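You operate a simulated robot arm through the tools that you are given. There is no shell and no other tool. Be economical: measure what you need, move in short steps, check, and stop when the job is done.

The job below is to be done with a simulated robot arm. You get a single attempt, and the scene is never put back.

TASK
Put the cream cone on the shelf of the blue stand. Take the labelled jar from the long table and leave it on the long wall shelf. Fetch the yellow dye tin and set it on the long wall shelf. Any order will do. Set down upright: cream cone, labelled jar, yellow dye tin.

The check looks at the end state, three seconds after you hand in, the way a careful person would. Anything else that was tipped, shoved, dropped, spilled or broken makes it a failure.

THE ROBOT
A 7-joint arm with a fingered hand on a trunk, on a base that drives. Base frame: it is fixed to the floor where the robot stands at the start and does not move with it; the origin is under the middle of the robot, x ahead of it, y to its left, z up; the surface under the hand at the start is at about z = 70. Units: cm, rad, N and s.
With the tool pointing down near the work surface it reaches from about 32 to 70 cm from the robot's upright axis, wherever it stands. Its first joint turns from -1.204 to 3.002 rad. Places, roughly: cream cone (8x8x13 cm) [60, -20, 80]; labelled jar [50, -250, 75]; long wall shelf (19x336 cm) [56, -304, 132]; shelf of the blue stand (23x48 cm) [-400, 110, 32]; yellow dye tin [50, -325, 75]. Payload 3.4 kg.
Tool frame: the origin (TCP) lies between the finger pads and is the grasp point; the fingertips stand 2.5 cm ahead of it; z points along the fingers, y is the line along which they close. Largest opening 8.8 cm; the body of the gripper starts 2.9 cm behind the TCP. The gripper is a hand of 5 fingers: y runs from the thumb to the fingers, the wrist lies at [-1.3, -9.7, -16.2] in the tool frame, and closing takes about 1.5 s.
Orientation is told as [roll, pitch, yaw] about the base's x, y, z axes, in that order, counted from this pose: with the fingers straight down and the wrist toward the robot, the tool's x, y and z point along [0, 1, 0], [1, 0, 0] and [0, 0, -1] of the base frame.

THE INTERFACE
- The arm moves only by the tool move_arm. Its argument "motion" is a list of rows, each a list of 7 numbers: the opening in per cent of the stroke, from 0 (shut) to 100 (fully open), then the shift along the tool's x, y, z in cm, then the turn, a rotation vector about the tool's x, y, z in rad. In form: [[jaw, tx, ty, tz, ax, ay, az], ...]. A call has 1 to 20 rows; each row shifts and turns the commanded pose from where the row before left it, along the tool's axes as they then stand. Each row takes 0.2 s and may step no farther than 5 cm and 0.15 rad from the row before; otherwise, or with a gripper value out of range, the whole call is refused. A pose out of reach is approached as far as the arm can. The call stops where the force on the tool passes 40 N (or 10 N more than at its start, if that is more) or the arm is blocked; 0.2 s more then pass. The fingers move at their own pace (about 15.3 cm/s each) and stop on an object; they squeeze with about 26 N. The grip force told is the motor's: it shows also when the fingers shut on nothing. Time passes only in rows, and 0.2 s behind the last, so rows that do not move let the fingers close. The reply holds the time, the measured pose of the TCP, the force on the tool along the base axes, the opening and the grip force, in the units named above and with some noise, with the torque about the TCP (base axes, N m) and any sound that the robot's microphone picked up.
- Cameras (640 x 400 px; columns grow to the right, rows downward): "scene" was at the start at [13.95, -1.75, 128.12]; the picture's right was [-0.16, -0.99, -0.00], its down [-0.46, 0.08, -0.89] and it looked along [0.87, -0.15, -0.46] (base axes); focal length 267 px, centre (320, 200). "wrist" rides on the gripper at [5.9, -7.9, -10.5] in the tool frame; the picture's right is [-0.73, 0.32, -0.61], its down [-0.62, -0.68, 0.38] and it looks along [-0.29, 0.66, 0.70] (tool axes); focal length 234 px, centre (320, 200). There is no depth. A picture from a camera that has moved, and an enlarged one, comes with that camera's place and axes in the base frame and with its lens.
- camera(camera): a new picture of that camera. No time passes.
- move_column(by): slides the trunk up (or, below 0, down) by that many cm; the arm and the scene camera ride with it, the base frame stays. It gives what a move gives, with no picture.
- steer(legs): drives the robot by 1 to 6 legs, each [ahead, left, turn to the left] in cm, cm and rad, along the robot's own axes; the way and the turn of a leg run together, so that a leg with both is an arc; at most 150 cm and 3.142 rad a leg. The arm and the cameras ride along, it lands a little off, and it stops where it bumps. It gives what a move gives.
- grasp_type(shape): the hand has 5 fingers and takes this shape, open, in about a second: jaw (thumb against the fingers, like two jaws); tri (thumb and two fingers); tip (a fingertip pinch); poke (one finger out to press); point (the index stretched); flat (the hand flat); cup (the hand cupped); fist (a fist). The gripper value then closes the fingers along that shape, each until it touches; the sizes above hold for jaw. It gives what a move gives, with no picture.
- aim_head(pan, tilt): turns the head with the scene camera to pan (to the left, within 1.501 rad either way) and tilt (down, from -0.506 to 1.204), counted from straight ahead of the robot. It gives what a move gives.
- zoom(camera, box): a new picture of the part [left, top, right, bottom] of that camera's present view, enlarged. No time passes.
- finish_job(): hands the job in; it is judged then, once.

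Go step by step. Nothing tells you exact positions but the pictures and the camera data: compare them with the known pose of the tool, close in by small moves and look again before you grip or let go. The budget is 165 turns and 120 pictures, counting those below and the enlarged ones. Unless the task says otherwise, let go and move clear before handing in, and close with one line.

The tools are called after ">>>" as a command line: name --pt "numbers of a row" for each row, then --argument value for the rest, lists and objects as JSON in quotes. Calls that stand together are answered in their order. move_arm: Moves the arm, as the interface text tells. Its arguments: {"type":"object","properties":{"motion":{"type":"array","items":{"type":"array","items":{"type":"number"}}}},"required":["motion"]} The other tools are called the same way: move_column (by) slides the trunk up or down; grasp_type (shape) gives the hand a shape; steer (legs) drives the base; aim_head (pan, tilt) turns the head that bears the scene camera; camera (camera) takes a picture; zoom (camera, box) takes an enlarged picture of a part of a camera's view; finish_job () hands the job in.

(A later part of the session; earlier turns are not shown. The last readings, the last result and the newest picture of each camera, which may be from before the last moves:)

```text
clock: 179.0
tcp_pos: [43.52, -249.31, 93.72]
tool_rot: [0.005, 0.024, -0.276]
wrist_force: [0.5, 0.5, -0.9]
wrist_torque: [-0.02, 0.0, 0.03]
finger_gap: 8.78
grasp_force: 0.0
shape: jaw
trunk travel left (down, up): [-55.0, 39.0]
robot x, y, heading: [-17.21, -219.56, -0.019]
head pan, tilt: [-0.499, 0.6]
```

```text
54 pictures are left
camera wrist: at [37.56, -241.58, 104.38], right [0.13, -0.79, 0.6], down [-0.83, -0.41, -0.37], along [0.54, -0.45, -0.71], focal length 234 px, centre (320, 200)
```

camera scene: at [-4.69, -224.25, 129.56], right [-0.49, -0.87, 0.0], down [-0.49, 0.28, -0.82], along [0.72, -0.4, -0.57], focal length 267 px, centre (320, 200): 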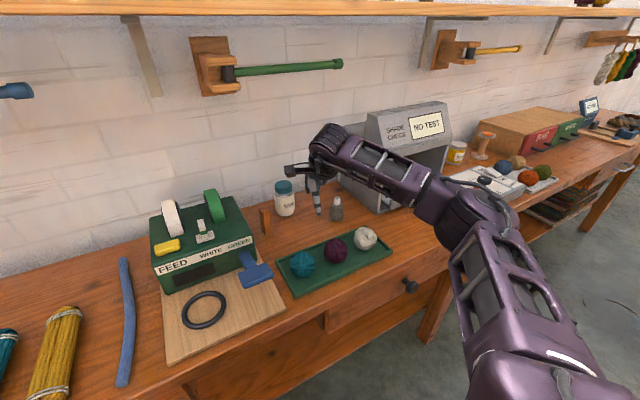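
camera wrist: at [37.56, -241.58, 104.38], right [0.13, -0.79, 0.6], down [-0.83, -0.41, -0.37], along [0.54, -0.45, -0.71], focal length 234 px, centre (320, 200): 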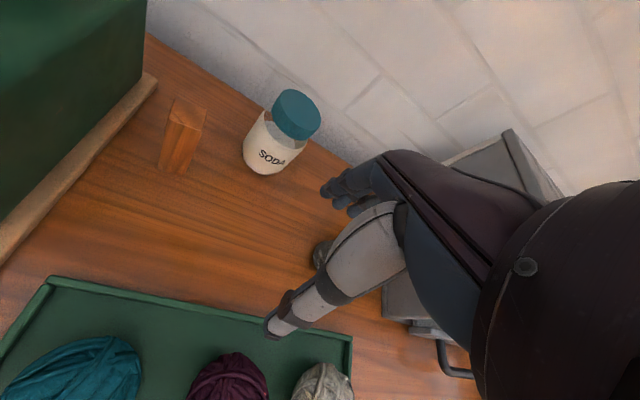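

The forearm now runs well in front of the box. Jar axis is about (61, −247.8). I'll drive in until the hand is above it.

>>> steer --legs '[[15, 0, 0]]'

>>> camera --camera "scene"

>>> camera --camera "wrist"

```text
clock: 180.4
tcp_pos: [58.62, -249.52, 93.77]
tool_rot: [0.005, 0.023, -0.277]
wrist_force: [0.2, 0.1, 0.2]
wrist_torque: [0.02, 0.02, 0.0]
finger_gap: 8.77
grasp_force: 0.0
shape: jaw
trunk travel left (down, up): [-55.0, 39.0]
robot x, y, heading: [-2.62, -219.9, -0.017]
head pan, tilt: [-0.499, 0.6]
```

```text
53 pictures are left
camera scene: at [10.54, -224.49, 129.55], right [-0.49, -0.87, 0.0], down [-0.49, 0.28, -0.82], along [0.72, -0.41, -0.57], focal length 267 px, centre (320, 200)
```

scene: 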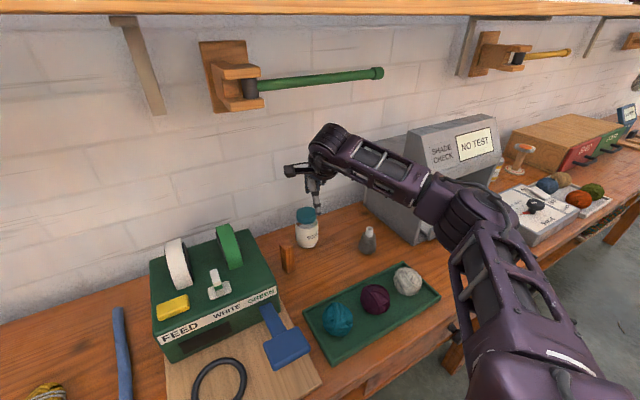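

```text
52 pictures are left
camera wrist: at [52.77, -241.85, 104.33], right [0.13, -0.79, 0.6], down [-0.83, -0.41, -0.37], along [0.54, -0.45, -0.71], focal length 234 px, centre (320, 200)
```

wrist: 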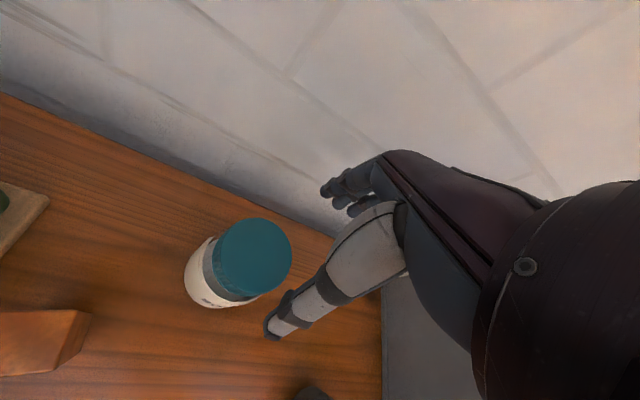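

Cross-checking the views gives the jar axis at about (58, −247.1), lid top at about 89.5 and table at about 79. I'll centre over it at the current height and look again.

>>> move_arm --pt "100 1.1 -0.6 0 0 0 0" --pt "100 1.05 -0.63 0 0 0 0"

>>> zoom --camera "scene" --box '[240, 140, 400, 260]'

>>> camera --camera "wrist"

```text
clock: 181.0
tcp_pos: [57.96, -247.22, 93.95]
tool_rot: [0.004, 0.023, -0.277]
wrist_force: [-0.2, -0.1, -0.1]
wrist_torque: [0.01, -0.01, 0.0]
finger_gap: 8.76
grasp_force: 0.0
shape: jaw
trunk travel left (down, up): [-55.0, 39.0]
robot x, y, heading: [-2.05, -219.87, -0.021]
head pan, tilt: [-0.499, 0.6]
```

```text
3.33 times, centred on (320, 200) of scene
camera zoom: at [10.43, -224.48, 129.56], right [-0.49, -0.87, 0.0], down [-0.49, 0.28, -0.83], along [0.72, -0.41, -0.56], focal length 891 px, centre (320, 200)
```

zoom: 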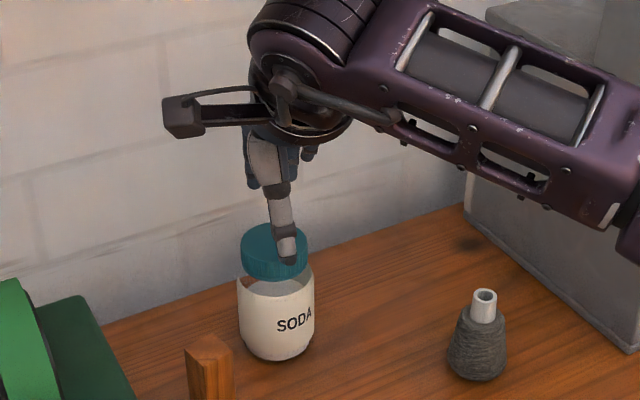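

```text
50 pictures are left
camera wrist: at [52.04, -239.45, 104.53], right [0.13, -0.79, 0.6], down [-0.83, -0.41, -0.37], along [0.54, -0.45, -0.71], focal length 234 px, centre (320, 200)
```

wrist: 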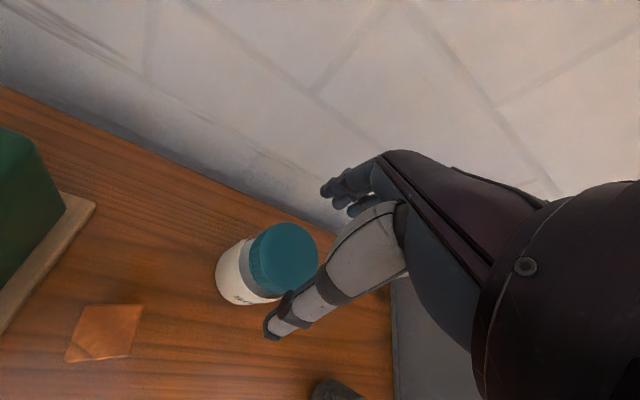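

The lid centre sits right on the tool axis in both views. I'll descend to the grip height.

>>> move_arm --pt "100 0 0 1.2 0 0 0" --pt "100 0 0 1.2 0 0 0" --pt "100 0 0 1 0 0 0"

>>> zoom --camera "scene" --box '[240, 140, 400, 260]'

>>> camera --camera "wrist"

```text
clock: 181.8
tcp_pos: [57.71, -247.27, 90.35]
tool_rot: [0.007, 0.023, -0.277]
wrist_force: [-0.5, -1.3, 0.2]
wrist_torque: [-0.07, 0.06, -0.03]
finger_gap: 8.78
grasp_force: 0.0
shape: jaw
trunk travel left (down, up): [-55.0, 39.0]
robot x, y, heading: [-2.25, -219.83, -0.015]
head pan, tilt: [-0.499, 0.6]
```

```text
3.33 times, centred on (320, 200) of scene
camera zoom: at [10.44, -224.49, 129.56], right [-0.49, -0.87, 0.0], down [-0.49, 0.28, -0.82], along [0.72, -0.41, -0.57], focal length 891 px, centre (320, 200)
```

zoom: 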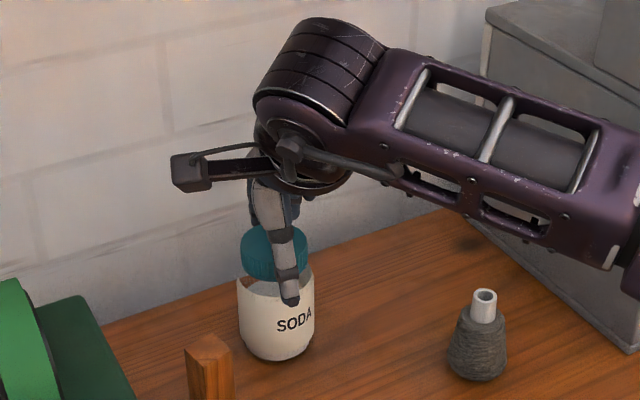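

```text
48 pictures are left
camera wrist: at [51.9, -239.53, 100.98], right [0.13, -0.79, 0.6], down [-0.83, -0.41, -0.37], along [0.54, -0.45, -0.71], focal length 234 px, centre (320, 200)
```

wrist: 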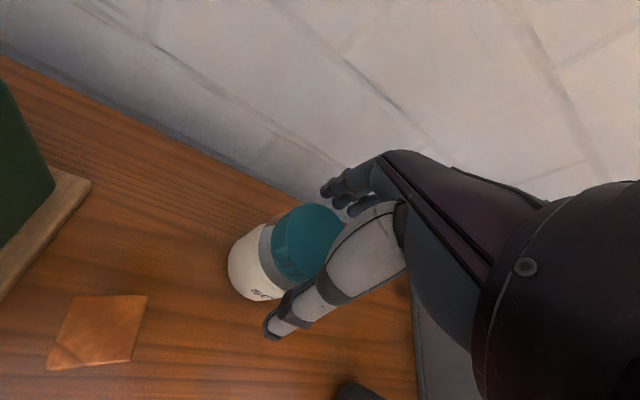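

>>> move_arm --pt "100 0 0.1 1.1 0 0 0" --pt "100 0 0.1 1.0 0 0 0" --pt "100 0 0.1 0.8 0 0 0"

>>> zoom --camera "scene" --box '[240, 140, 400, 260]'

>>> camera --camera "wrist"

```text
clock: 182.6
tcp_pos: [57.9, -247.02, 87.55]
tool_rot: [0.006, 0.024, -0.274]
wrist_force: [-1.1, 0.2, 1.0]
wrist_torque: [0.0, 0.04, -0.03]
finger_gap: 8.77
grasp_force: 0.0
shape: jaw
trunk travel left (down, up): [-55.0, 39.0]
robot x, y, heading: [-2.26, -220.02, -0.014]
head pan, tilt: [-0.499, 0.6]
```

```text
3.33 times, centred on (320, 200) of scene
camera zoom: at [10.38, -224.47, 129.57], right [-0.49, -0.87, 0.0], down [-0.49, 0.28, -0.83], along [0.72, -0.41, -0.56], focal length 891 px, centre (320, 200)
```

zoom: 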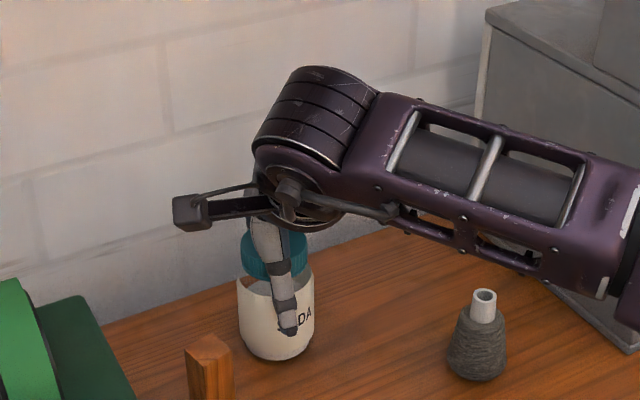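

```text
46 pictures are left
camera wrist: at [52.06, -239.4, 98.12], right [0.12, -0.79, 0.6], down [-0.83, -0.41, -0.37], along [0.54, -0.45, -0.71], focal length 234 px, centre (320, 200)
```

wrist: 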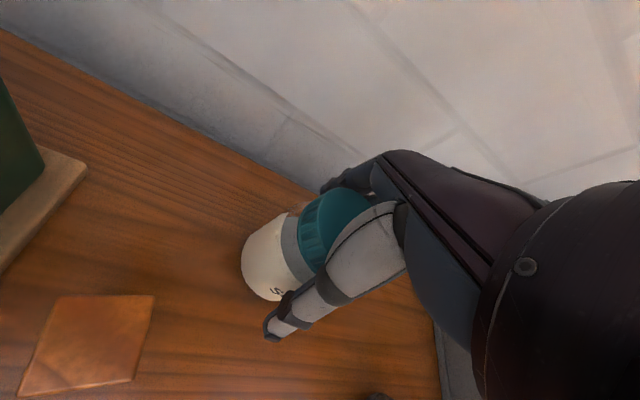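

>>> move_arm --pt "60 0 0 0 0 0 0" --pt "30 0 0 0 0 0 0" --pt "0 0 0 0 0 0 0" --pt "0 0 0 0 0 0 0" --pt "0 0 0 0 0 0 0" --pt "0 0 0 0 0 0 0" --pt "0 0 0 0 0 0 0" --pt "0 0 0 0 0 0 0"

>>> move_column --by 3

>>> zoom --camera "scene" --box '[240, 140, 400, 260]'

>>> camera --camera "wrist"

```text
clock: 184.4
tcp_pos: [57.93, -247.11, 87.47]
tool_rot: [0.005, 0.023, -0.278]
wrist_force: [0.2, 0.0, 0.7]
wrist_torque: [0.0, 0.0, 0.01]
finger_gap: 5.05
grasp_force: 25.8
shape: jaw
trunk travel left (down, up): [-55.0, 39.0]
robot x, y, heading: [-2.1, -220.39, -0.012]
head pan, tilt: [-0.499, 0.6]
```

```text
clock: 185.2
tcp_pos: [57.97, -247.1, 90.33]
tool_rot: [0.006, 0.025, -0.279]
wrist_force: [0.2, -0.3, -2.5]
wrist_torque: [-0.02, -0.01, 0.0]
finger_gap: 5.06
grasp_force: 26.1
shape: jaw
trunk travel left (down, up): [-58.0, 36.0]
robot x, y, heading: [-2.19, -219.82, -0.017]
head pan, tilt: [-0.499, 0.6]
```

```text
3.33 times, centred on (320, 200) of scene
camera zoom: at [10.5, -224.53, 132.55], right [-0.49, -0.87, 0.0], down [-0.49, 0.28, -0.82], along [0.72, -0.41, -0.57], focal length 891 px, centre (320, 200)
```

zoom: 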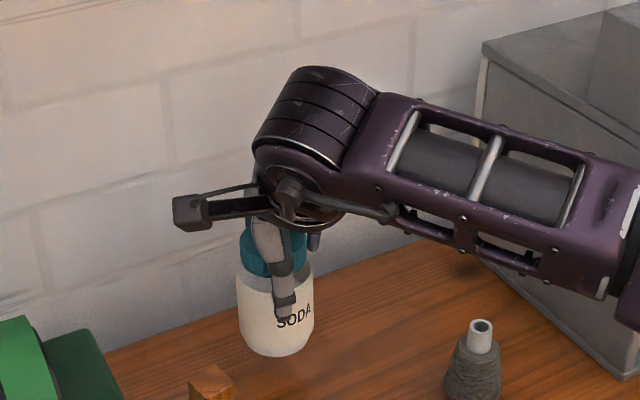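

```text
44 pictures are left
camera wrist: at [52.15, -239.45, 101.04], right [0.13, -0.79, 0.6], down [-0.83, -0.41, -0.37], along [0.54, -0.45, -0.71], focal length 234 px, centre (320, 200)
```

wrist: 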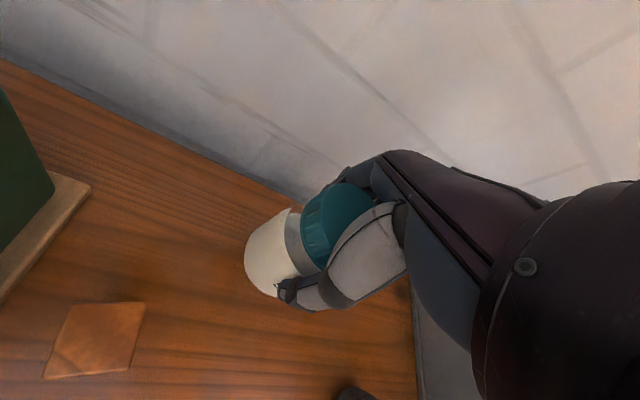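

The jar is in hand. I'll raise it slightly, staying below the rod, back out 11 cm, and then raise it above the yarn balls before backing further.

>>> move_column --by 2.5

>>> steer --legs '[[-11, 0, 0]]'

>>> camera --camera "scene"

```text
clock: 185.9
tcp_pos: [57.92, -247.09, 92.89]
tool_rot: [0.006, 0.022, -0.279]
wrist_force: [-0.5, 0.4, -2.0]
wrist_torque: [-0.02, 0.0, 0.01]
finger_gap: 5.07
grasp_force: 26.1
shape: jaw
trunk travel left (down, up): [-60.5, 33.5]
robot x, y, heading: [-2.21, -219.66, -0.018]
head pan, tilt: [-0.499, 0.6]
```

```text
clock: 187.1
tcp_pos: [47.12, -246.85, 92.95]
tool_rot: [0.003, 0.024, -0.276]
wrist_force: [-0.6, -0.2, -0.5]
wrist_torque: [0.01, -0.01, 0.04]
finger_gap: 5.06
grasp_force: 26.4
shape: jaw
trunk travel left (down, up): [-60.5, 33.5]
robot x, y, heading: [-13.16, -219.97, -0.011]
head pan, tilt: [-0.499, 0.6]
```

```text
43 pictures are left
camera scene: at [-0.44, -224.34, 135.06], right [-0.49, -0.87, 0.0], down [-0.49, 0.28, -0.83], along [0.72, -0.4, -0.56], focal length 267 px, centre (320, 200)
```

scene: 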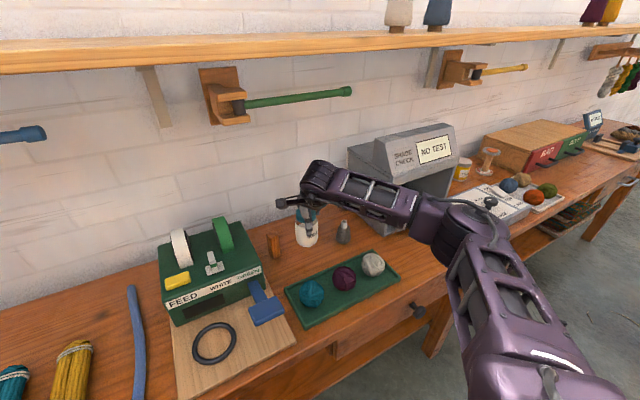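

>>> move_column --by 12

>>> steer --legs '[[-25, 0, 0]]'

>>> move_column --by 21

>>> move_arm --pt "0 0 0 -4 0 0 0" --pt "0 0 0 -4 0 0 0" --pt "0 0 0 -4 0 0 0" --pt "0 0 0 -4 0 0 0" --pt "0 0 0 -4 0 0 0"

>>> aim_head --pan -0.3 --tilt 0.4

>>> camera --camera "scene"

```text
clock: 188.6
tcp_pos: [47.21, -246.89, 104.81]
tool_rot: [0.006, 0.024, -0.273]
wrist_force: [0.2, -0.7, -2.8]
wrist_torque: [0.0, 0.0, 0.02]
finger_gap: 5.04
grasp_force: 26.0
shape: jaw
trunk travel left (down, up): [-72.5, 21.5]
robot x, y, heading: [-12.98, -219.61, -0.011]
head pan, tilt: [-0.499, 0.6]
```

```text
clock: 190.4
tcp_pos: [22.38, -246.6, 104.94]
tool_rot: [0.006, 0.025, -0.278]
wrist_force: [-0.3, -0.8, -2.5]
wrist_torque: [-0.01, -0.05, 0.02]
finger_gap: 5.06
grasp_force: 26.0
shape: jaw
trunk travel left (down, up): [-72.5, 21.5]
robot x, y, heading: [-37.84, -219.48, -0.019]
head pan, tilt: [-0.499, 0.6]
```

```text
clock: 192.6
tcp_pos: [22.46, -246.67, 125.81]
tool_rot: [0.003, 0.023, -0.278]
wrist_force: [0.4, 0.8, -1.9]
wrist_torque: [0.02, 0.02, -0.01]
finger_gap: 5.07
grasp_force: 25.7
shape: jaw
trunk travel left (down, up): [-93.5, 0.5]
robot x, y, heading: [-37.78, -218.89, -0.012]
head pan, tilt: [-0.499, 0.6]
```

```text
clock: 193.8
tcp_pos: [22.6, -246.66, 145.97]
tool_rot: [0.003, 0.025, -0.278]
wrist_force: [-0.4, 0.6, -2.5]
wrist_torque: [-0.02, -0.02, 0.02]
finger_gap: 5.07
grasp_force: 26.0
shape: jaw
trunk travel left (down, up): [-93.5, 0.5]
robot x, y, heading: [-37.42, -219.12, -0.018]
head pan, tilt: [-0.499, 0.6]
```

```text
clock: 194.6
tcp_pos: [22.67, -246.76, 145.89]
tool_rot: [0.005, 0.024, -0.276]
wrist_force: [0.0, -0.3, -3.0]
wrist_torque: [0.01, 0.03, -0.03]
finger_gap: 5.05
grasp_force: 26.0
shape: jaw
trunk travel left (down, up): [-93.5, 0.5]
robot x, y, heading: [-37.87, -219.39, -0.013]
head pan, tilt: [-0.3, 0.4]
```

```text
42 pictures are left
camera scene: at [-24.01, -222.52, 169.87], right [-0.31, -0.95, 0.0], down [-0.37, 0.12, -0.92], along [0.87, -0.29, -0.39], focal length 267 px, centre (320, 200)
```

scene: 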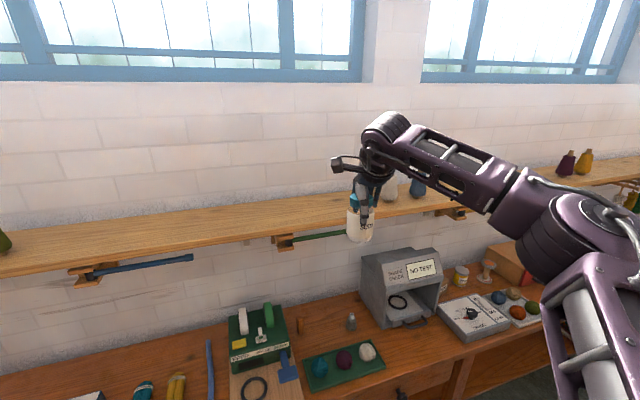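

The shelf is empty around y=−247, and the nearest cones are at about −277. The jar's bottom is at about z=137. I'll drive forward partway and measure the shelf's edge and height against the jar.

>>> steer --legs '[[24, 0, 0]]'

>>> camera --camera "scene"

>>> camera --camera "wrist"

```text
clock: 196.3
tcp_pos: [46.2, -247.23, 146.04]
tool_rot: [0.006, 0.022, -0.278]
wrist_force: [0.0, 0.4, -2.3]
wrist_torque: [-0.01, 0.02, 0.0]
finger_gap: 5.06
grasp_force: 25.8
shape: jaw
trunk travel left (down, up): [-93.5, 0.5]
robot x, y, heading: [-14.31, -219.88, -0.015]
head pan, tilt: [-0.3, 0.4]
```

```text
41 pictures are left
camera scene: at [-0.47, -222.88, 169.9], right [-0.31, -0.95, 0.0], down [-0.37, 0.12, -0.92], along [0.88, -0.29, -0.39], focal length 267 px, centre (320, 200)
```

scene: 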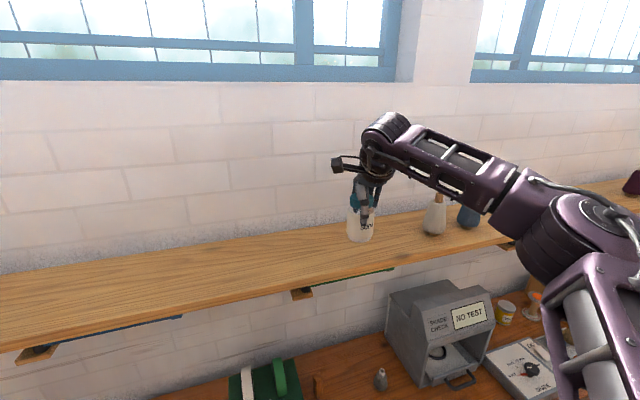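

```text
40 pictures are left
camera wrist: at [40.39, -239.45, 156.68], right [0.12, -0.79, 0.6], down [-0.83, -0.41, -0.37], along [0.54, -0.45, -0.71], focal length 234 px, centre (320, 200)
```

wrist: 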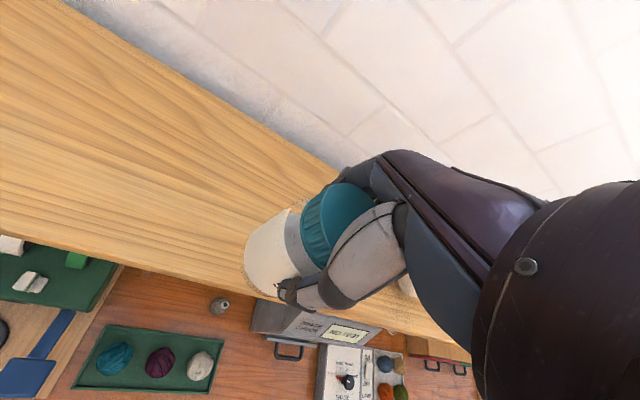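

>>> steer --legs '[[10, 0, 0]]'

>>> zoom --camera "scene" --box '[260, 150, 480, 320]'

>>> camera --camera "wrist"

```text
clock: 197.5
tcp_pos: [56.14, -247.32, 146.11]
tool_rot: [0.004, 0.02, -0.278]
wrist_force: [-1.2, 0.3, -2.3]
wrist_torque: [-0.02, -0.05, 0.0]
finger_gap: 5.05
grasp_force: 26.2
shape: jaw
trunk travel left (down, up): [-93.5, 0.5]
robot x, y, heading: [-4.08, -220.04, -0.019]
head pan, tilt: [-0.3, 0.4]
```

```text
2.35 times, centred on (370, 235) of scene
camera zoom: at [9.42, -223.02, 169.92], right [-0.31, -0.95, 0.0], down [-0.37, 0.12, -0.92], along [0.88, -0.29, -0.39], focal length 629 px, centre (202, 118)
```

zoom: 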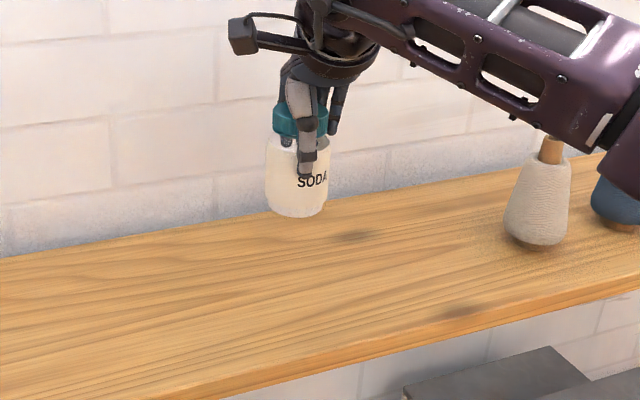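

```text
38 pictures are left
camera wrist: at [50.29, -239.59, 156.76], right [0.12, -0.79, 0.6], down [-0.83, -0.41, -0.37], along [0.54, -0.45, -0.71], focal length 234 px, centre (320, 200)
```

wrist: 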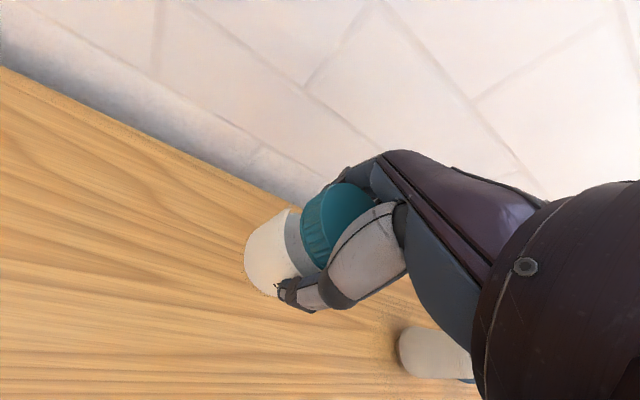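

The jar is over the middle of the shelf (which spans about x 45.5 to 66, z about 131). I'll lower it, using small steps near contact.

>>> move_arm --pt "0 0 0 2 0 0 0" --pt "0 0 0 1.5 0 0 0"

>>> move_arm --pt "0 0 0 0.5 0 0 0" --pt "0 0 0 0.5 0 0 0"

>>> move_arm --pt "0 0 0 0.4 0 0 0"

>>> zoom --camera "scene" --box '[260, 150, 480, 320]'

```text
clock: 198.1
tcp_pos: [56.4, -247.28, 142.49]
tool_rot: [0.006, 0.022, -0.276]
wrist_force: [0.2, 0.2, -2.1]
wrist_torque: [-0.02, -0.02, 0.04]
finger_gap: 5.07
grasp_force: 26.2
shape: jaw
trunk travel left (down, up): [-93.5, 0.5]
robot x, y, heading: [-4.17, -219.84, -0.014]
head pan, tilt: [-0.3, 0.4]
```

```text
clock: 198.7
tcp_pos: [56.43, -247.19, 141.55]
tool_rot: [0.005, 0.024, -0.276]
wrist_force: [-0.3, 0.5, -2.3]
wrist_torque: [0.0, 0.02, 0.02]
finger_gap: 5.07
grasp_force: 26.0
shape: jaw
trunk travel left (down, up): [-93.5, 0.5]
robot x, y, heading: [-4.02, -219.85, -0.017]
head pan, tilt: [-0.3, 0.4]
```

```text
clock: 199.1
tcp_pos: [56.4, -247.29, 141.11]
tool_rot: [0.005, 0.025, -0.279]
wrist_force: [0.3, 0.6, -3.1]
wrist_torque: [0.03, -0.02, 0.0]
finger_gap: 5.08
grasp_force: 25.7
shape: jaw
trunk travel left (down, up): [-93.5, 0.5]
robot x, y, heading: [-4.02, -219.5, -0.022]
head pan, tilt: [-0.3, 0.4]
```

```text
2.35 times, centred on (370, 235) of scene
camera zoom: at [9.85, -223.08, 169.88], right [-0.31, -0.95, 0.0], down [-0.37, 0.12, -0.92], along [0.88, -0.29, -0.39], focal length 629 px, centre (202, 118)
```

zoom: 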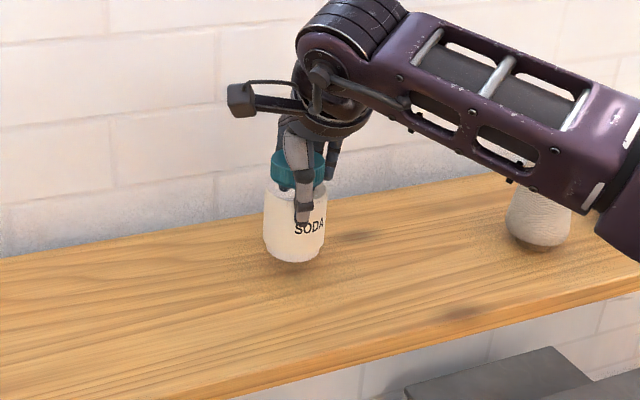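

>>> move_arm --pt "0 0 0 0.4 0 0 0"

>>> move_arm --pt "0 0 0 0.35 0 0 0"

>>> move_arm --pt "0 0 0 0.3 0 0 0"

>>> move_arm --pt "0 0 0 0.3 0 0 0"

```text
clock: 199.5
tcp_pos: [56.47, -247.35, 140.67]
tool_rot: [0.005, 0.024, -0.278]
wrist_force: [0.2, -0.5, -1.8]
wrist_torque: [-0.02, 0.02, -0.02]
finger_gap: 5.03
grasp_force: 25.6
shape: jaw
trunk travel left (down, up): [-93.5, 0.5]
robot x, y, heading: [-3.65, -219.97, -0.014]
head pan, tilt: [-0.3, 0.4]
```

```text
clock: 199.9
tcp_pos: [56.4, -247.3, 140.39]
tool_rot: [0.004, 0.025, -0.278]
wrist_force: [0.2, -0.6, -1.0]
wrist_torque: [-0.04, 0.02, 0.02]
finger_gap: 5.05
grasp_force: 25.5
shape: jaw
trunk travel left (down, up): [-93.5, 0.5]
robot x, y, heading: [-3.78, -219.79, -0.02]
head pan, tilt: [-0.3, 0.4]
```

```text
clock: 200.3
tcp_pos: [56.47, -247.21, 140.1]
tool_rot: [0.006, 0.023, -0.277]
wrist_force: [0.2, 0.1, -1.8]
wrist_torque: [-0.04, 0.0, -0.01]
finger_gap: 5.08
grasp_force: 26.2
shape: jaw
trunk travel left (down, up): [-93.5, 0.5]
robot x, y, heading: [-4.15, -219.47, -0.014]
head pan, tilt: [-0.3, 0.4]
```

```text
clock: 200.7
tcp_pos: [56.36, -247.21, 139.83]
tool_rot: [0.005, 0.023, -0.277]
wrist_force: [0.2, -0.5, -2.0]
wrist_torque: [-0.03, 0.02, -0.01]
finger_gap: 5.07
grasp_force: 25.0
shape: jaw
trunk travel left (down, up): [-93.5, 0.5]
robot x, y, heading: [-4.17, -219.92, -0.018]
head pan, tilt: [-0.3, 0.4]
```

>>> move_arm --pt "0 0 0 0.3 0 0 0"

>>> move_arm --pt "0 0 0 0.3 0 0 0"

>>> move_arm --pt "0 0 0 0.3 0 0 0"

>>> zoom --camera "scene" --box '[290, 170, 430, 270]'

```text
clock: 201.1
tcp_pos: [56.35, -247.17, 139.36]
tool_rot: [0.006, 0.023, -0.277]
wrist_force: [-0.2, 0.0, -2.4]
wrist_torque: [0.02, 0.01, 0.01]
finger_gap: 5.05
grasp_force: 26.3
shape: jaw
trunk travel left (down, up): [-93.5, 0.5]
robot x, y, heading: [-3.76, -219.6, -0.015]
head pan, tilt: [-0.3, 0.4]
```

```text
clock: 201.5
tcp_pos: [56.32, -247.31, 139.42]
tool_rot: [0.008, 0.02, -0.278]
wrist_force: [2.1, -1.1, 7.2]
wrist_torque: [-0.07, -0.11, 0.02]
finger_gap: 5.06
grasp_force: 26.1
shape: jaw
trunk travel left (down, up): [-93.5, 0.5]
robot x, y, heading: [-4.19, -219.72, -0.015]
head pan, tilt: [-0.3, 0.4]
```

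```text
clock: 201.9
tcp_pos: [56.16, -247.14, 139.27]
tool_rot: [0.005, 0.015, -0.278]
wrist_force: [5.5, -4.4, 20.8]
wrist_torque: [-0.15, -0.23, 0.02]
finger_gap: 5.08
grasp_force: 25.5
shape: jaw
trunk travel left (down, up): [-93.5, 0.5]
robot x, y, heading: [-4.17, -219.88, -0.017]
head pan, tilt: [-0.3, 0.4]
```

```text
4.00 times, centred on (360, 220) of scene
camera zoom: at [9.59, -223.02, 169.94], right [-0.31, -0.95, 0.0], down [-0.37, 0.12, -0.92], along [0.88, -0.29, -0.39], focal length 1070 px, centre (160, 120)
```

zoom: 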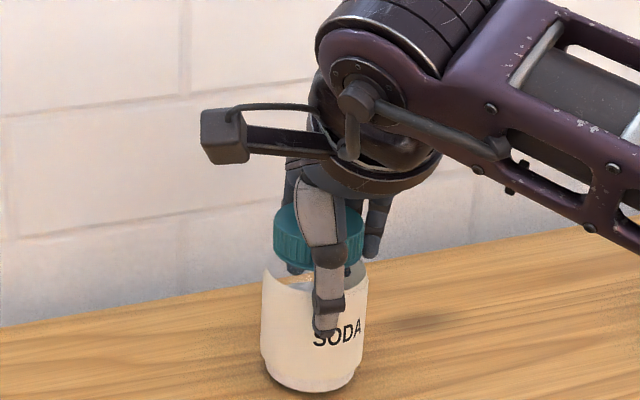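

Contact at z≈139.4. I'll relieve the pressure, open, and lift the hand straight up.

>>> move_arm --pt "0 0 0 -0.4 0 0 0" --pt "0 0 0 0 0 0 0" --pt "70 0 0 0 0 0 0" --pt "80 0 0 0 0 0 0" --pt "100 0 0 0 0 0 0" --pt "100 0 0 0 0 0 0"

>>> move_arm --pt "100 0 0 -1.5 0 0 0" --pt "100 0 0 -2.5 0 0 0" --pt "100 0 0 -3 0 0 0"

>>> zoom --camera "scene" --box '[260, 150, 480, 320]'

```text
clock: 203.3
tcp_pos: [56.32, -247.18, 139.1]
tool_rot: [0.005, 0.024, -0.278]
wrist_force: [0.4, -0.1, -0.2]
wrist_torque: [-0.01, 0.01, -0.02]
finger_gap: 8.78
grasp_force: 0.0
shape: jaw
trunk travel left (down, up): [-93.5, 0.5]
robot x, y, heading: [-4.4, -219.58, -0.011]
head pan, tilt: [-0.3, 0.4]
```

```text
clock: 204.1
tcp_pos: [56.42, -247.25, 146.19]
tool_rot: [0.002, 0.024, -0.278]
wrist_force: [-0.5, -0.3, -0.1]
wrist_torque: [0.02, 0.0, -0.01]
finger_gap: 8.81
grasp_force: 0.0
shape: jaw
trunk travel left (down, up): [-93.5, 0.5]
robot x, y, heading: [-4.03, -219.78, -0.012]
head pan, tilt: [-0.3, 0.4]
```

```text
2.35 times, centred on (370, 235) of scene
camera zoom: at [9.75, -222.94, 169.88], right [-0.31, -0.95, 0.0], down [-0.37, 0.12, -0.92], along [0.88, -0.29, -0.39], focal length 629 px, centre (202, 118)
```

zoom: 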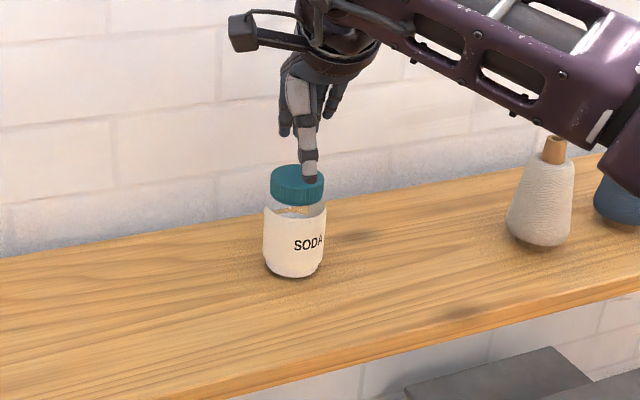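

The jar stands upright on the wall shelf. I'll lift clear, back off, come down, and move along to the tin.

>>> move_arm --pt "100 0 0 -3 0 0 0"

>>> steer --legs '[[-34, 0, 0]]'

>>> move_arm --pt "100 0 0 4.6 0 0 0" --pt "100 0 0 4.6 0 0 0" --pt "100 0 0 4.6 0 0 0" --pt "100 0 0 4.6 0 0 0" --pt "100 0 0 4.6 0 0 0"

>>> move_column --by -18

>>> steer --legs '[[0, -76, 0]]'

>>> camera --camera "scene"

```text
clock: 204.5
tcp_pos: [56.51, -247.25, 149.25]
tool_rot: [0.005, 0.024, -0.276]
wrist_force: [0.0, -1.2, 0.1]
wrist_torque: [-0.01, -0.01, 0.01]
finger_gap: 8.78
grasp_force: 0.0
shape: jaw
trunk travel left (down, up): [-93.5, 0.5]
robot x, y, heading: [-3.91, -219.81, -0.016]
head pan, tilt: [-0.3, 0.4]
```

```text
clock: 206.7
tcp_pos: [22.89, -246.81, 149.05]
tool_rot: [0.005, 0.024, -0.271]
wrist_force: [0.1, -0.4, -1.0]
wrist_torque: [-0.01, 0.0, 0.0]
finger_gap: 8.78
grasp_force: 0.1
shape: jaw
trunk travel left (down, up): [-93.5, 0.5]
robot x, y, heading: [-38.12, -219.28, -0.009]
head pan, tilt: [-0.3, 0.4]
```

```text
clock: 207.9
tcp_pos: [22.35, -246.34, 126.13]
tool_rot: [0.006, 0.025, -0.274]
wrist_force: [0.4, -0.8, 0.1]
wrist_torque: [-0.01, 0.0, -0.05]
finger_gap: 8.78
grasp_force: 0.0
shape: jaw
trunk travel left (down, up): [-93.5, 0.5]
robot x, y, heading: [-38.33, -219.36, -0.013]
head pan, tilt: [-0.3, 0.4]
```

```text
clock: 209.9
tcp_pos: [22.21, -246.36, 108.12]
tool_rot: [0.005, 0.024, -0.274]
wrist_force: [0.8, 0.4, 0.2]
wrist_torque: [0.0, 0.01, 0.0]
finger_gap: 8.79
grasp_force: 0.1
shape: jaw
trunk travel left (down, up): [-75.5, 18.5]
robot x, y, heading: [-37.96, -219.45, -0.014]
head pan, tilt: [-0.3, 0.4]
```

```text
clock: 214.0
tcp_pos: [20.68, -323.33, 108.2]
tool_rot: [0.005, 0.023, -0.284]
wrist_force: [0.3, 0.6, 0.2]
wrist_torque: [-0.01, -0.02, 0.0]
finger_gap: 8.8
grasp_force: 0.1
shape: jaw
trunk travel left (down, up): [-75.5, 18.5]
robot x, y, heading: [-39.63, -295.74, -0.025]
head pan, tilt: [-0.3, 0.4]
```

```text
34 pictures are left
camera scene: at [-25.6, -299.05, 151.88], right [-0.32, -0.95, 0.0], down [-0.37, 0.12, -0.92], along [0.87, -0.29, -0.39], focal length 267 px, centre (320, 200)
```

scene: 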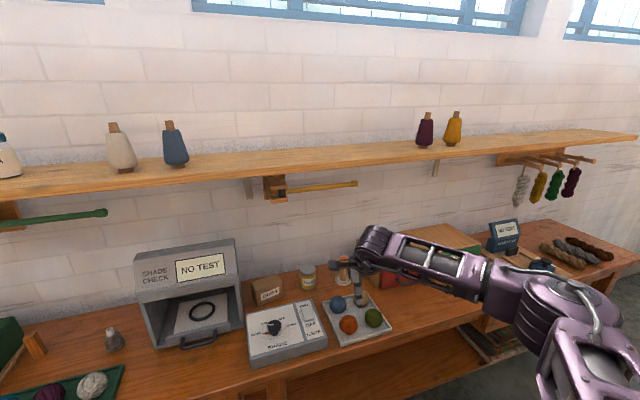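

The tin is about at (56, −321), between a small box and a spool. I'll lower to z≈95 and drive in partway for a wrist view.

>>> move_column --by -13.5

>>> steer --legs '[[22, 0, 0]]'

>>> camera --camera "scene"

>>> camera --camera "wrist"

```text
clock: 215.7
tcp_pos: [20.6, -323.31, 94.69]
tool_rot: [0.006, 0.025, -0.285]
wrist_force: [0.3, 0.2, -0.1]
wrist_torque: [0.0, -0.03, -0.01]
finger_gap: 8.78
grasp_force: 0.0
shape: jaw
trunk travel left (down, up): [-62.0, 32.0]
robot x, y, heading: [-39.47, -295.85, -0.027]
head pan, tilt: [-0.3, 0.4]
```

```text
clock: 217.4
tcp_pos: [42.86, -323.87, 94.62]
tool_rot: [0.005, 0.023, -0.285]
wrist_force: [0.3, 1.2, -0.2]
wrist_torque: [0.05, -0.02, -0.03]
finger_gap: 8.79
grasp_force: 0.0
shape: jaw
trunk travel left (down, up): [-62.0, 32.0]
robot x, y, heading: [-17.06, -296.18, -0.022]
head pan, tilt: [-0.3, 0.4]
```

```text
33 pictures are left
camera scene: at [-3.27, -299.56, 138.37], right [-0.32, -0.95, 0.0], down [-0.37, 0.12, -0.92], along [0.87, -0.29, -0.39], focal length 267 px, centre (320, 200)
```

scene: 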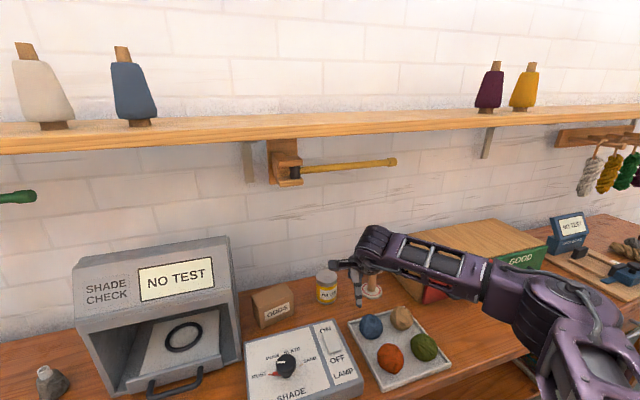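

```text
32 pictures are left
camera wrist: at [37.11, -316.13, 105.29], right [0.12, -0.79, 0.6], down [-0.84, -0.4, -0.37], along [0.53, -0.45, -0.71], focal length 234 px, centre (320, 200)
```

wrist: 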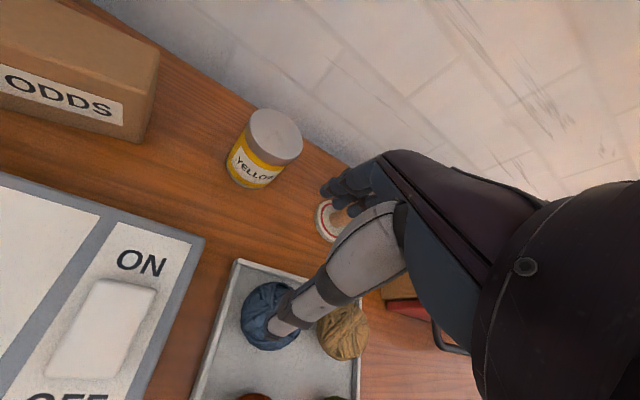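

Tin axis is about (55.8, −321), top about 87.6. I'll drive the remaining 12.5 cm with a small sideways correction and check the centring.

>>> move_arm --pt "100 3.0 -0.85 0 0 0 0"

>>> steer --legs '[[12.7, 0, 0]]'

>>> zoom --camera "scene" --box '[230, 200, 430, 325]'

>>> camera --camera "wrist"

```text
clock: 217.8
tcp_pos: [42.76, -320.62, 94.64]
tool_rot: [0.004, 0.025, -0.284]
wrist_force: [0.5, 1.5, 0.6]
wrist_torque: [-0.01, 0.01, 0.01]
finger_gap: 8.79
grasp_force: 0.0
shape: jaw
trunk travel left (down, up): [-62.0, 32.0]
robot x, y, heading: [-17.01, -295.77, -0.023]
head pan, tilt: [-0.3, 0.4]
```

```text
clock: 219.1
tcp_pos: [55.69, -321.06, 94.48]
tool_rot: [0.005, 0.024, -0.285]
wrist_force: [-0.6, 0.1, -0.9]
wrist_torque: [0.0, 0.01, 0.0]
finger_gap: 8.77
grasp_force: 0.0
shape: jaw
trunk travel left (down, up): [-62.0, 32.0]
robot x, y, heading: [-4.42, -296.63, -0.019]
head pan, tilt: [-0.3, 0.4]
```

```text
3.20 times, centred on (330, 262) of scene
camera zoom: at [9.6, -299.85, 138.37], right [-0.32, -0.95, 0.0], down [-0.37, 0.12, -0.92], along [0.87, -0.29, -0.39], focal length 856 px, centre (288, 0)
```

zoom: 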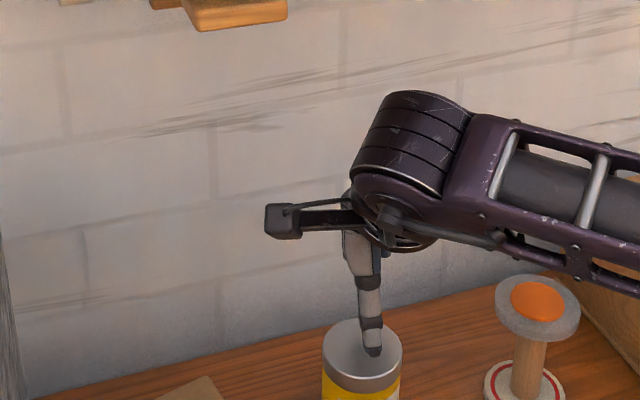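

```text
30 pictures are left
camera wrist: at [49.93, -313.27, 105.22], right [0.12, -0.79, 0.6], down [-0.84, -0.4, -0.37], along [0.53, -0.45, -0.71], focal length 234 px, centre (320, 200)
```

wrist: 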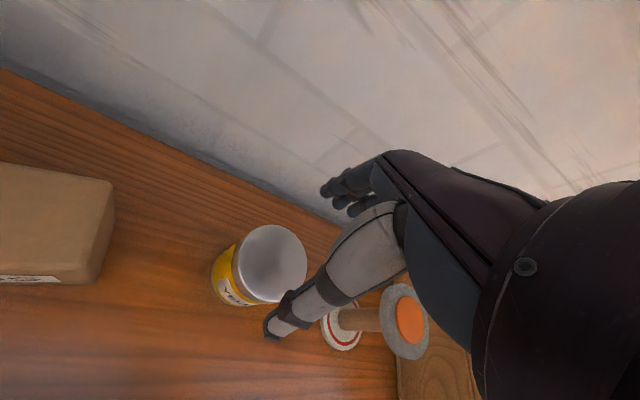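

The tin's top is centred under the hand. I'll descend with the arm only, in two stages, watching the forearm over the yarn balls.

>>> move_arm --pt "100 0 0.04 1.7 0 0 0" --pt "100 0 0.04 1.7 0 0 0" --pt "100 0 0.04 1.7 0 0 0"

>>> camera --camera "scene"

>>> camera --camera "wrist"

```text
clock: 219.8
tcp_pos: [55.67, -321.03, 89.42]
tool_rot: [0.006, 0.022, -0.284]
wrist_force: [1.0, -0.5, 0.7]
wrist_torque: [0.0, 0.0, -0.01]
finger_gap: 8.82
grasp_force: 0.1
shape: jaw
trunk travel left (down, up): [-62.0, 32.0]
robot x, y, heading: [-4.08, -296.59, -0.026]
head pan, tilt: [-0.3, 0.4]
```

```text
29 pictures are left
camera scene: at [9.51, -299.86, 138.38], right [-0.32, -0.95, 0.0], down [-0.37, 0.12, -0.92], along [0.87, -0.29, -0.39], focal length 267 px, centre (320, 200)
```

scene: 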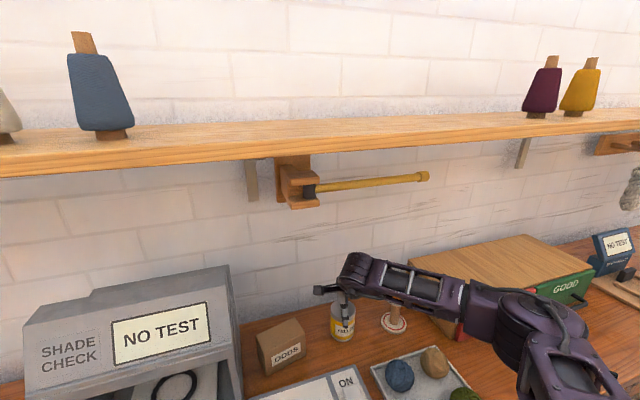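

```text
28 pictures are left
camera wrist: at [49.84, -313.29, 100.12], right [0.12, -0.79, 0.6], down [-0.84, -0.4, -0.37], along [0.53, -0.45, -0.71], focal length 234 px, centre (320, 200)
```

wrist: 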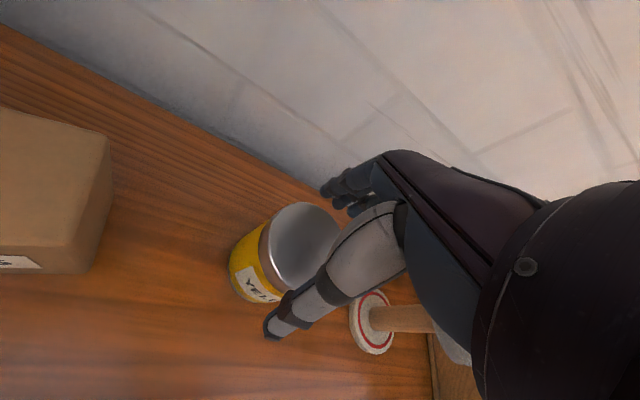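

>>> move_arm --pt "100 0 0.03 1.4 0 0 0" --pt "100 0 0.03 1.4 0 0 0" --pt "100 0 0.03 1.2 0 0 0"

>>> camera --camera "wrist"

```text
clock: 220.7
tcp_pos: [55.72, -320.87, 85.79]
tool_rot: [0.006, 0.022, -0.284]
wrist_force: [-1.0, 0.1, 4.9]
wrist_torque: [0.04, 0.12, 0.03]
finger_gap: 8.82
grasp_force: 0.2
shape: jaw
trunk travel left (down, up): [-62.0, 32.0]
robot x, y, heading: [-4.01, -296.26, -0.019]
head pan, tilt: [-0.3, 0.4]
```

```text
27 pictures are left
camera wrist: at [49.85, -313.14, 96.36], right [0.12, -0.79, 0.6], down [-0.84, -0.4, -0.37], along [0.54, -0.45, -0.71], focal length 234 px, centre (320, 200)
```

wrist: 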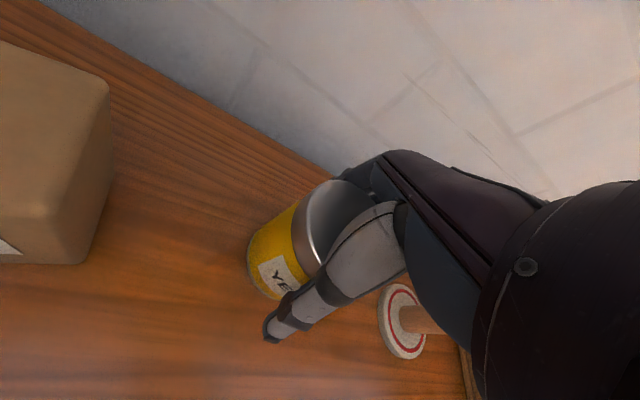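

The palm just touches the tin's top. I'll back up 0.3 cm and close.

>>> move_arm --pt "100 0 0 -0.4 0 0 0" --pt "60 0 0 0 0 0 0" --pt "30 0 0 0 0 0 0" --pt "0 0 0 0 0 0 0" --pt "0 0 0 0 0 0 0" --pt "0 0 0 0 0 0 0" --pt "0 0 0 0 0 0 0" --pt "0 0 0 0 0 0 0" --pt "0 0 0 0 0 0 0"

>>> move_column --by 3

>>> zoom --camera "scene" --box '[250, 230, 450, 355]'

>>> camera --camera "wrist"

```text
clock: 222.7
tcp_pos: [55.78, -321.04, 86.0]
tool_rot: [0.004, 0.023, -0.284]
wrist_force: [0.4, 0.1, 3.1]
wrist_torque: [-0.04, -0.15, -0.02]
finger_gap: 6.56
grasp_force: 25.8
shape: jaw
trunk travel left (down, up): [-62.0, 32.0]
robot x, y, heading: [-4.19, -296.43, -0.021]
head pan, tilt: [-0.3, 0.4]
```

```text
clock: 223.4
tcp_pos: [55.74, -320.9, 88.79]
tool_rot: [0.005, 0.023, -0.285]
wrist_force: [-0.3, -0.1, -1.0]
wrist_torque: [0.0, -0.02, 0.0]
finger_gap: 6.53
grasp_force: 26.4
shape: jaw
trunk travel left (down, up): [-65.0, 29.0]
robot x, y, heading: [-4.22, -296.56, -0.024]
head pan, tilt: [-0.3, 0.4]
```

```text
3.20 times, centred on (350, 292) of scene
camera zoom: at [9.6, -299.9, 141.38], right [-0.32, -0.95, 0.0], down [-0.37, 0.12, -0.92], along [0.87, -0.29, -0.39], focal length 856 px, centre (224, -96)
```

zoom: 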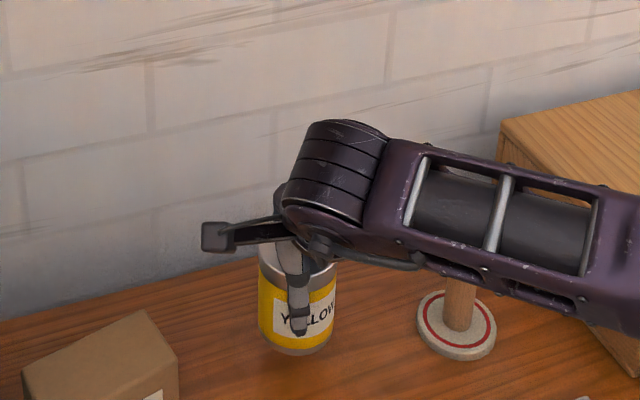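

```text
25 pictures are left
camera wrist: at [49.98, -313.25, 99.53], right [0.12, -0.79, 0.6], down [-0.84, -0.4, -0.37], along [0.53, -0.45, -0.71], focal length 234 px, centre (320, 200)
```

wrist: 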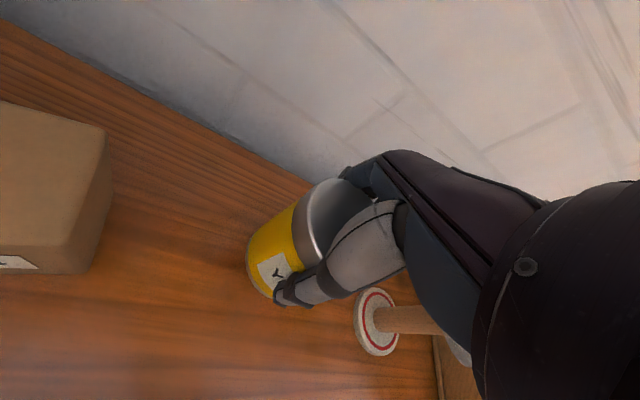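

The tin is held. Same exit as before: a small lift, back out 10 cm, up, then further back and up to shelf height.

>>> move_column --by 4.5

>>> steer --legs '[[-9.5, 0, 0]]'

>>> move_column --by 12

>>> steer --legs '[[-25, 0, 0]]'

>>> move_column --by 12.3

>>> move_arm --pt "0 0 0 -4.7 0 0 0" --pt "0 0 0 -4.7 0 0 0" --pt "0 0 0 -4.7 0 0 0" --pt "0 0 0 -4.7 0 0 0" --pt "0 0 0 -4.7 0 0 0" --pt "0 0 0 -4.5 0 0 0"

>>> camera --camera "scene"

```text
clock: 224.3
tcp_pos: [55.78, -320.87, 93.35]
tool_rot: [0.006, 0.025, -0.285]
wrist_force: [-0.3, -0.6, -1.8]
wrist_torque: [0.01, 0.04, -0.01]
finger_gap: 6.52
grasp_force: 25.5
shape: jaw
trunk travel left (down, up): [-69.5, 24.5]
robot x, y, heading: [-4.21, -296.28, -0.023]
head pan, tilt: [-0.3, 0.4]
```

```text
clock: 225.4
tcp_pos: [46.16, -320.65, 93.49]
tool_rot: [0.006, 0.025, -0.283]
wrist_force: [-0.9, -0.4, -2.8]
wrist_torque: [0.0, 0.0, -0.01]
finger_gap: 6.55
grasp_force: 25.5
shape: jaw
trunk travel left (down, up): [-69.5, 24.5]
robot x, y, heading: [-13.96, -296.26, -0.016]
head pan, tilt: [-0.3, 0.4]
```

```text
clock: 226.9
tcp_pos: [46.09, -320.55, 105.36]
tool_rot: [0.006, 0.025, -0.282]
wrist_force: [0.7, -0.1, -2.0]
wrist_torque: [-0.02, 0.03, -0.02]
finger_gap: 6.51
grasp_force: 25.9
shape: jaw
trunk travel left (down, up): [-81.5, 12.5]
robot x, y, heading: [-13.67, -296.31, -0.021]
head pan, tilt: [-0.3, 0.4]
```

```text
clock: 228.7
tcp_pos: [21.19, -320.03, 105.33]
tool_rot: [0.004, 0.025, -0.279]
wrist_force: [-0.8, -0.1, -2.6]
wrist_torque: [0.01, -0.01, 0.02]
finger_gap: 6.55
grasp_force: 25.7
shape: jaw
trunk travel left (down, up): [-81.5, 12.5]
robot x, y, heading: [-39.14, -295.55, -0.019]
head pan, tilt: [-0.3, 0.4]
```

```text
clock: 230.3
tcp_pos: [21.1, -320.06, 117.67]
tool_rot: [0.007, 0.024, -0.28]
wrist_force: [0.6, 0.4, -2.5]
wrist_torque: [0.0, -0.02, 0.02]
finger_gap: 6.53
grasp_force: 26.3
shape: jaw
trunk travel left (down, up): [-93.8, 0.2]
robot x, y, heading: [-38.77, -296.29, -0.02]
head pan, tilt: [-0.3, 0.4]
```

```text
clock: 231.7
tcp_pos: [21.49, -320.15, 145.74]
tool_rot: [0.002, 0.024, -0.279]
wrist_force: [0.4, 0.7, -1.4]
wrist_torque: [0.03, -0.02, 0.01]
finger_gap: 6.53
grasp_force: 26.0
shape: jaw
trunk travel left (down, up): [-93.8, 0.2]
robot x, y, heading: [-38.8, -296.32, -0.019]
head pan, tilt: [-0.3, 0.4]
```

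```text
24 pictures are left
camera scene: at [-25.28, -298.99, 170.18], right [-0.31, -0.95, 0.0], down [-0.37, 0.12, -0.92], along [0.87, -0.29, -0.39], focal length 267 px, centre (320, 200)
```

scene: 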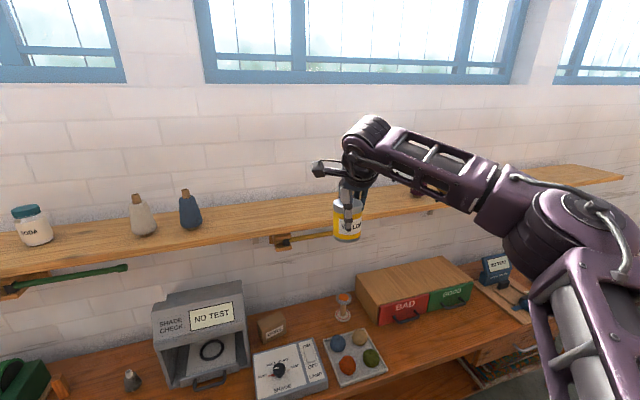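

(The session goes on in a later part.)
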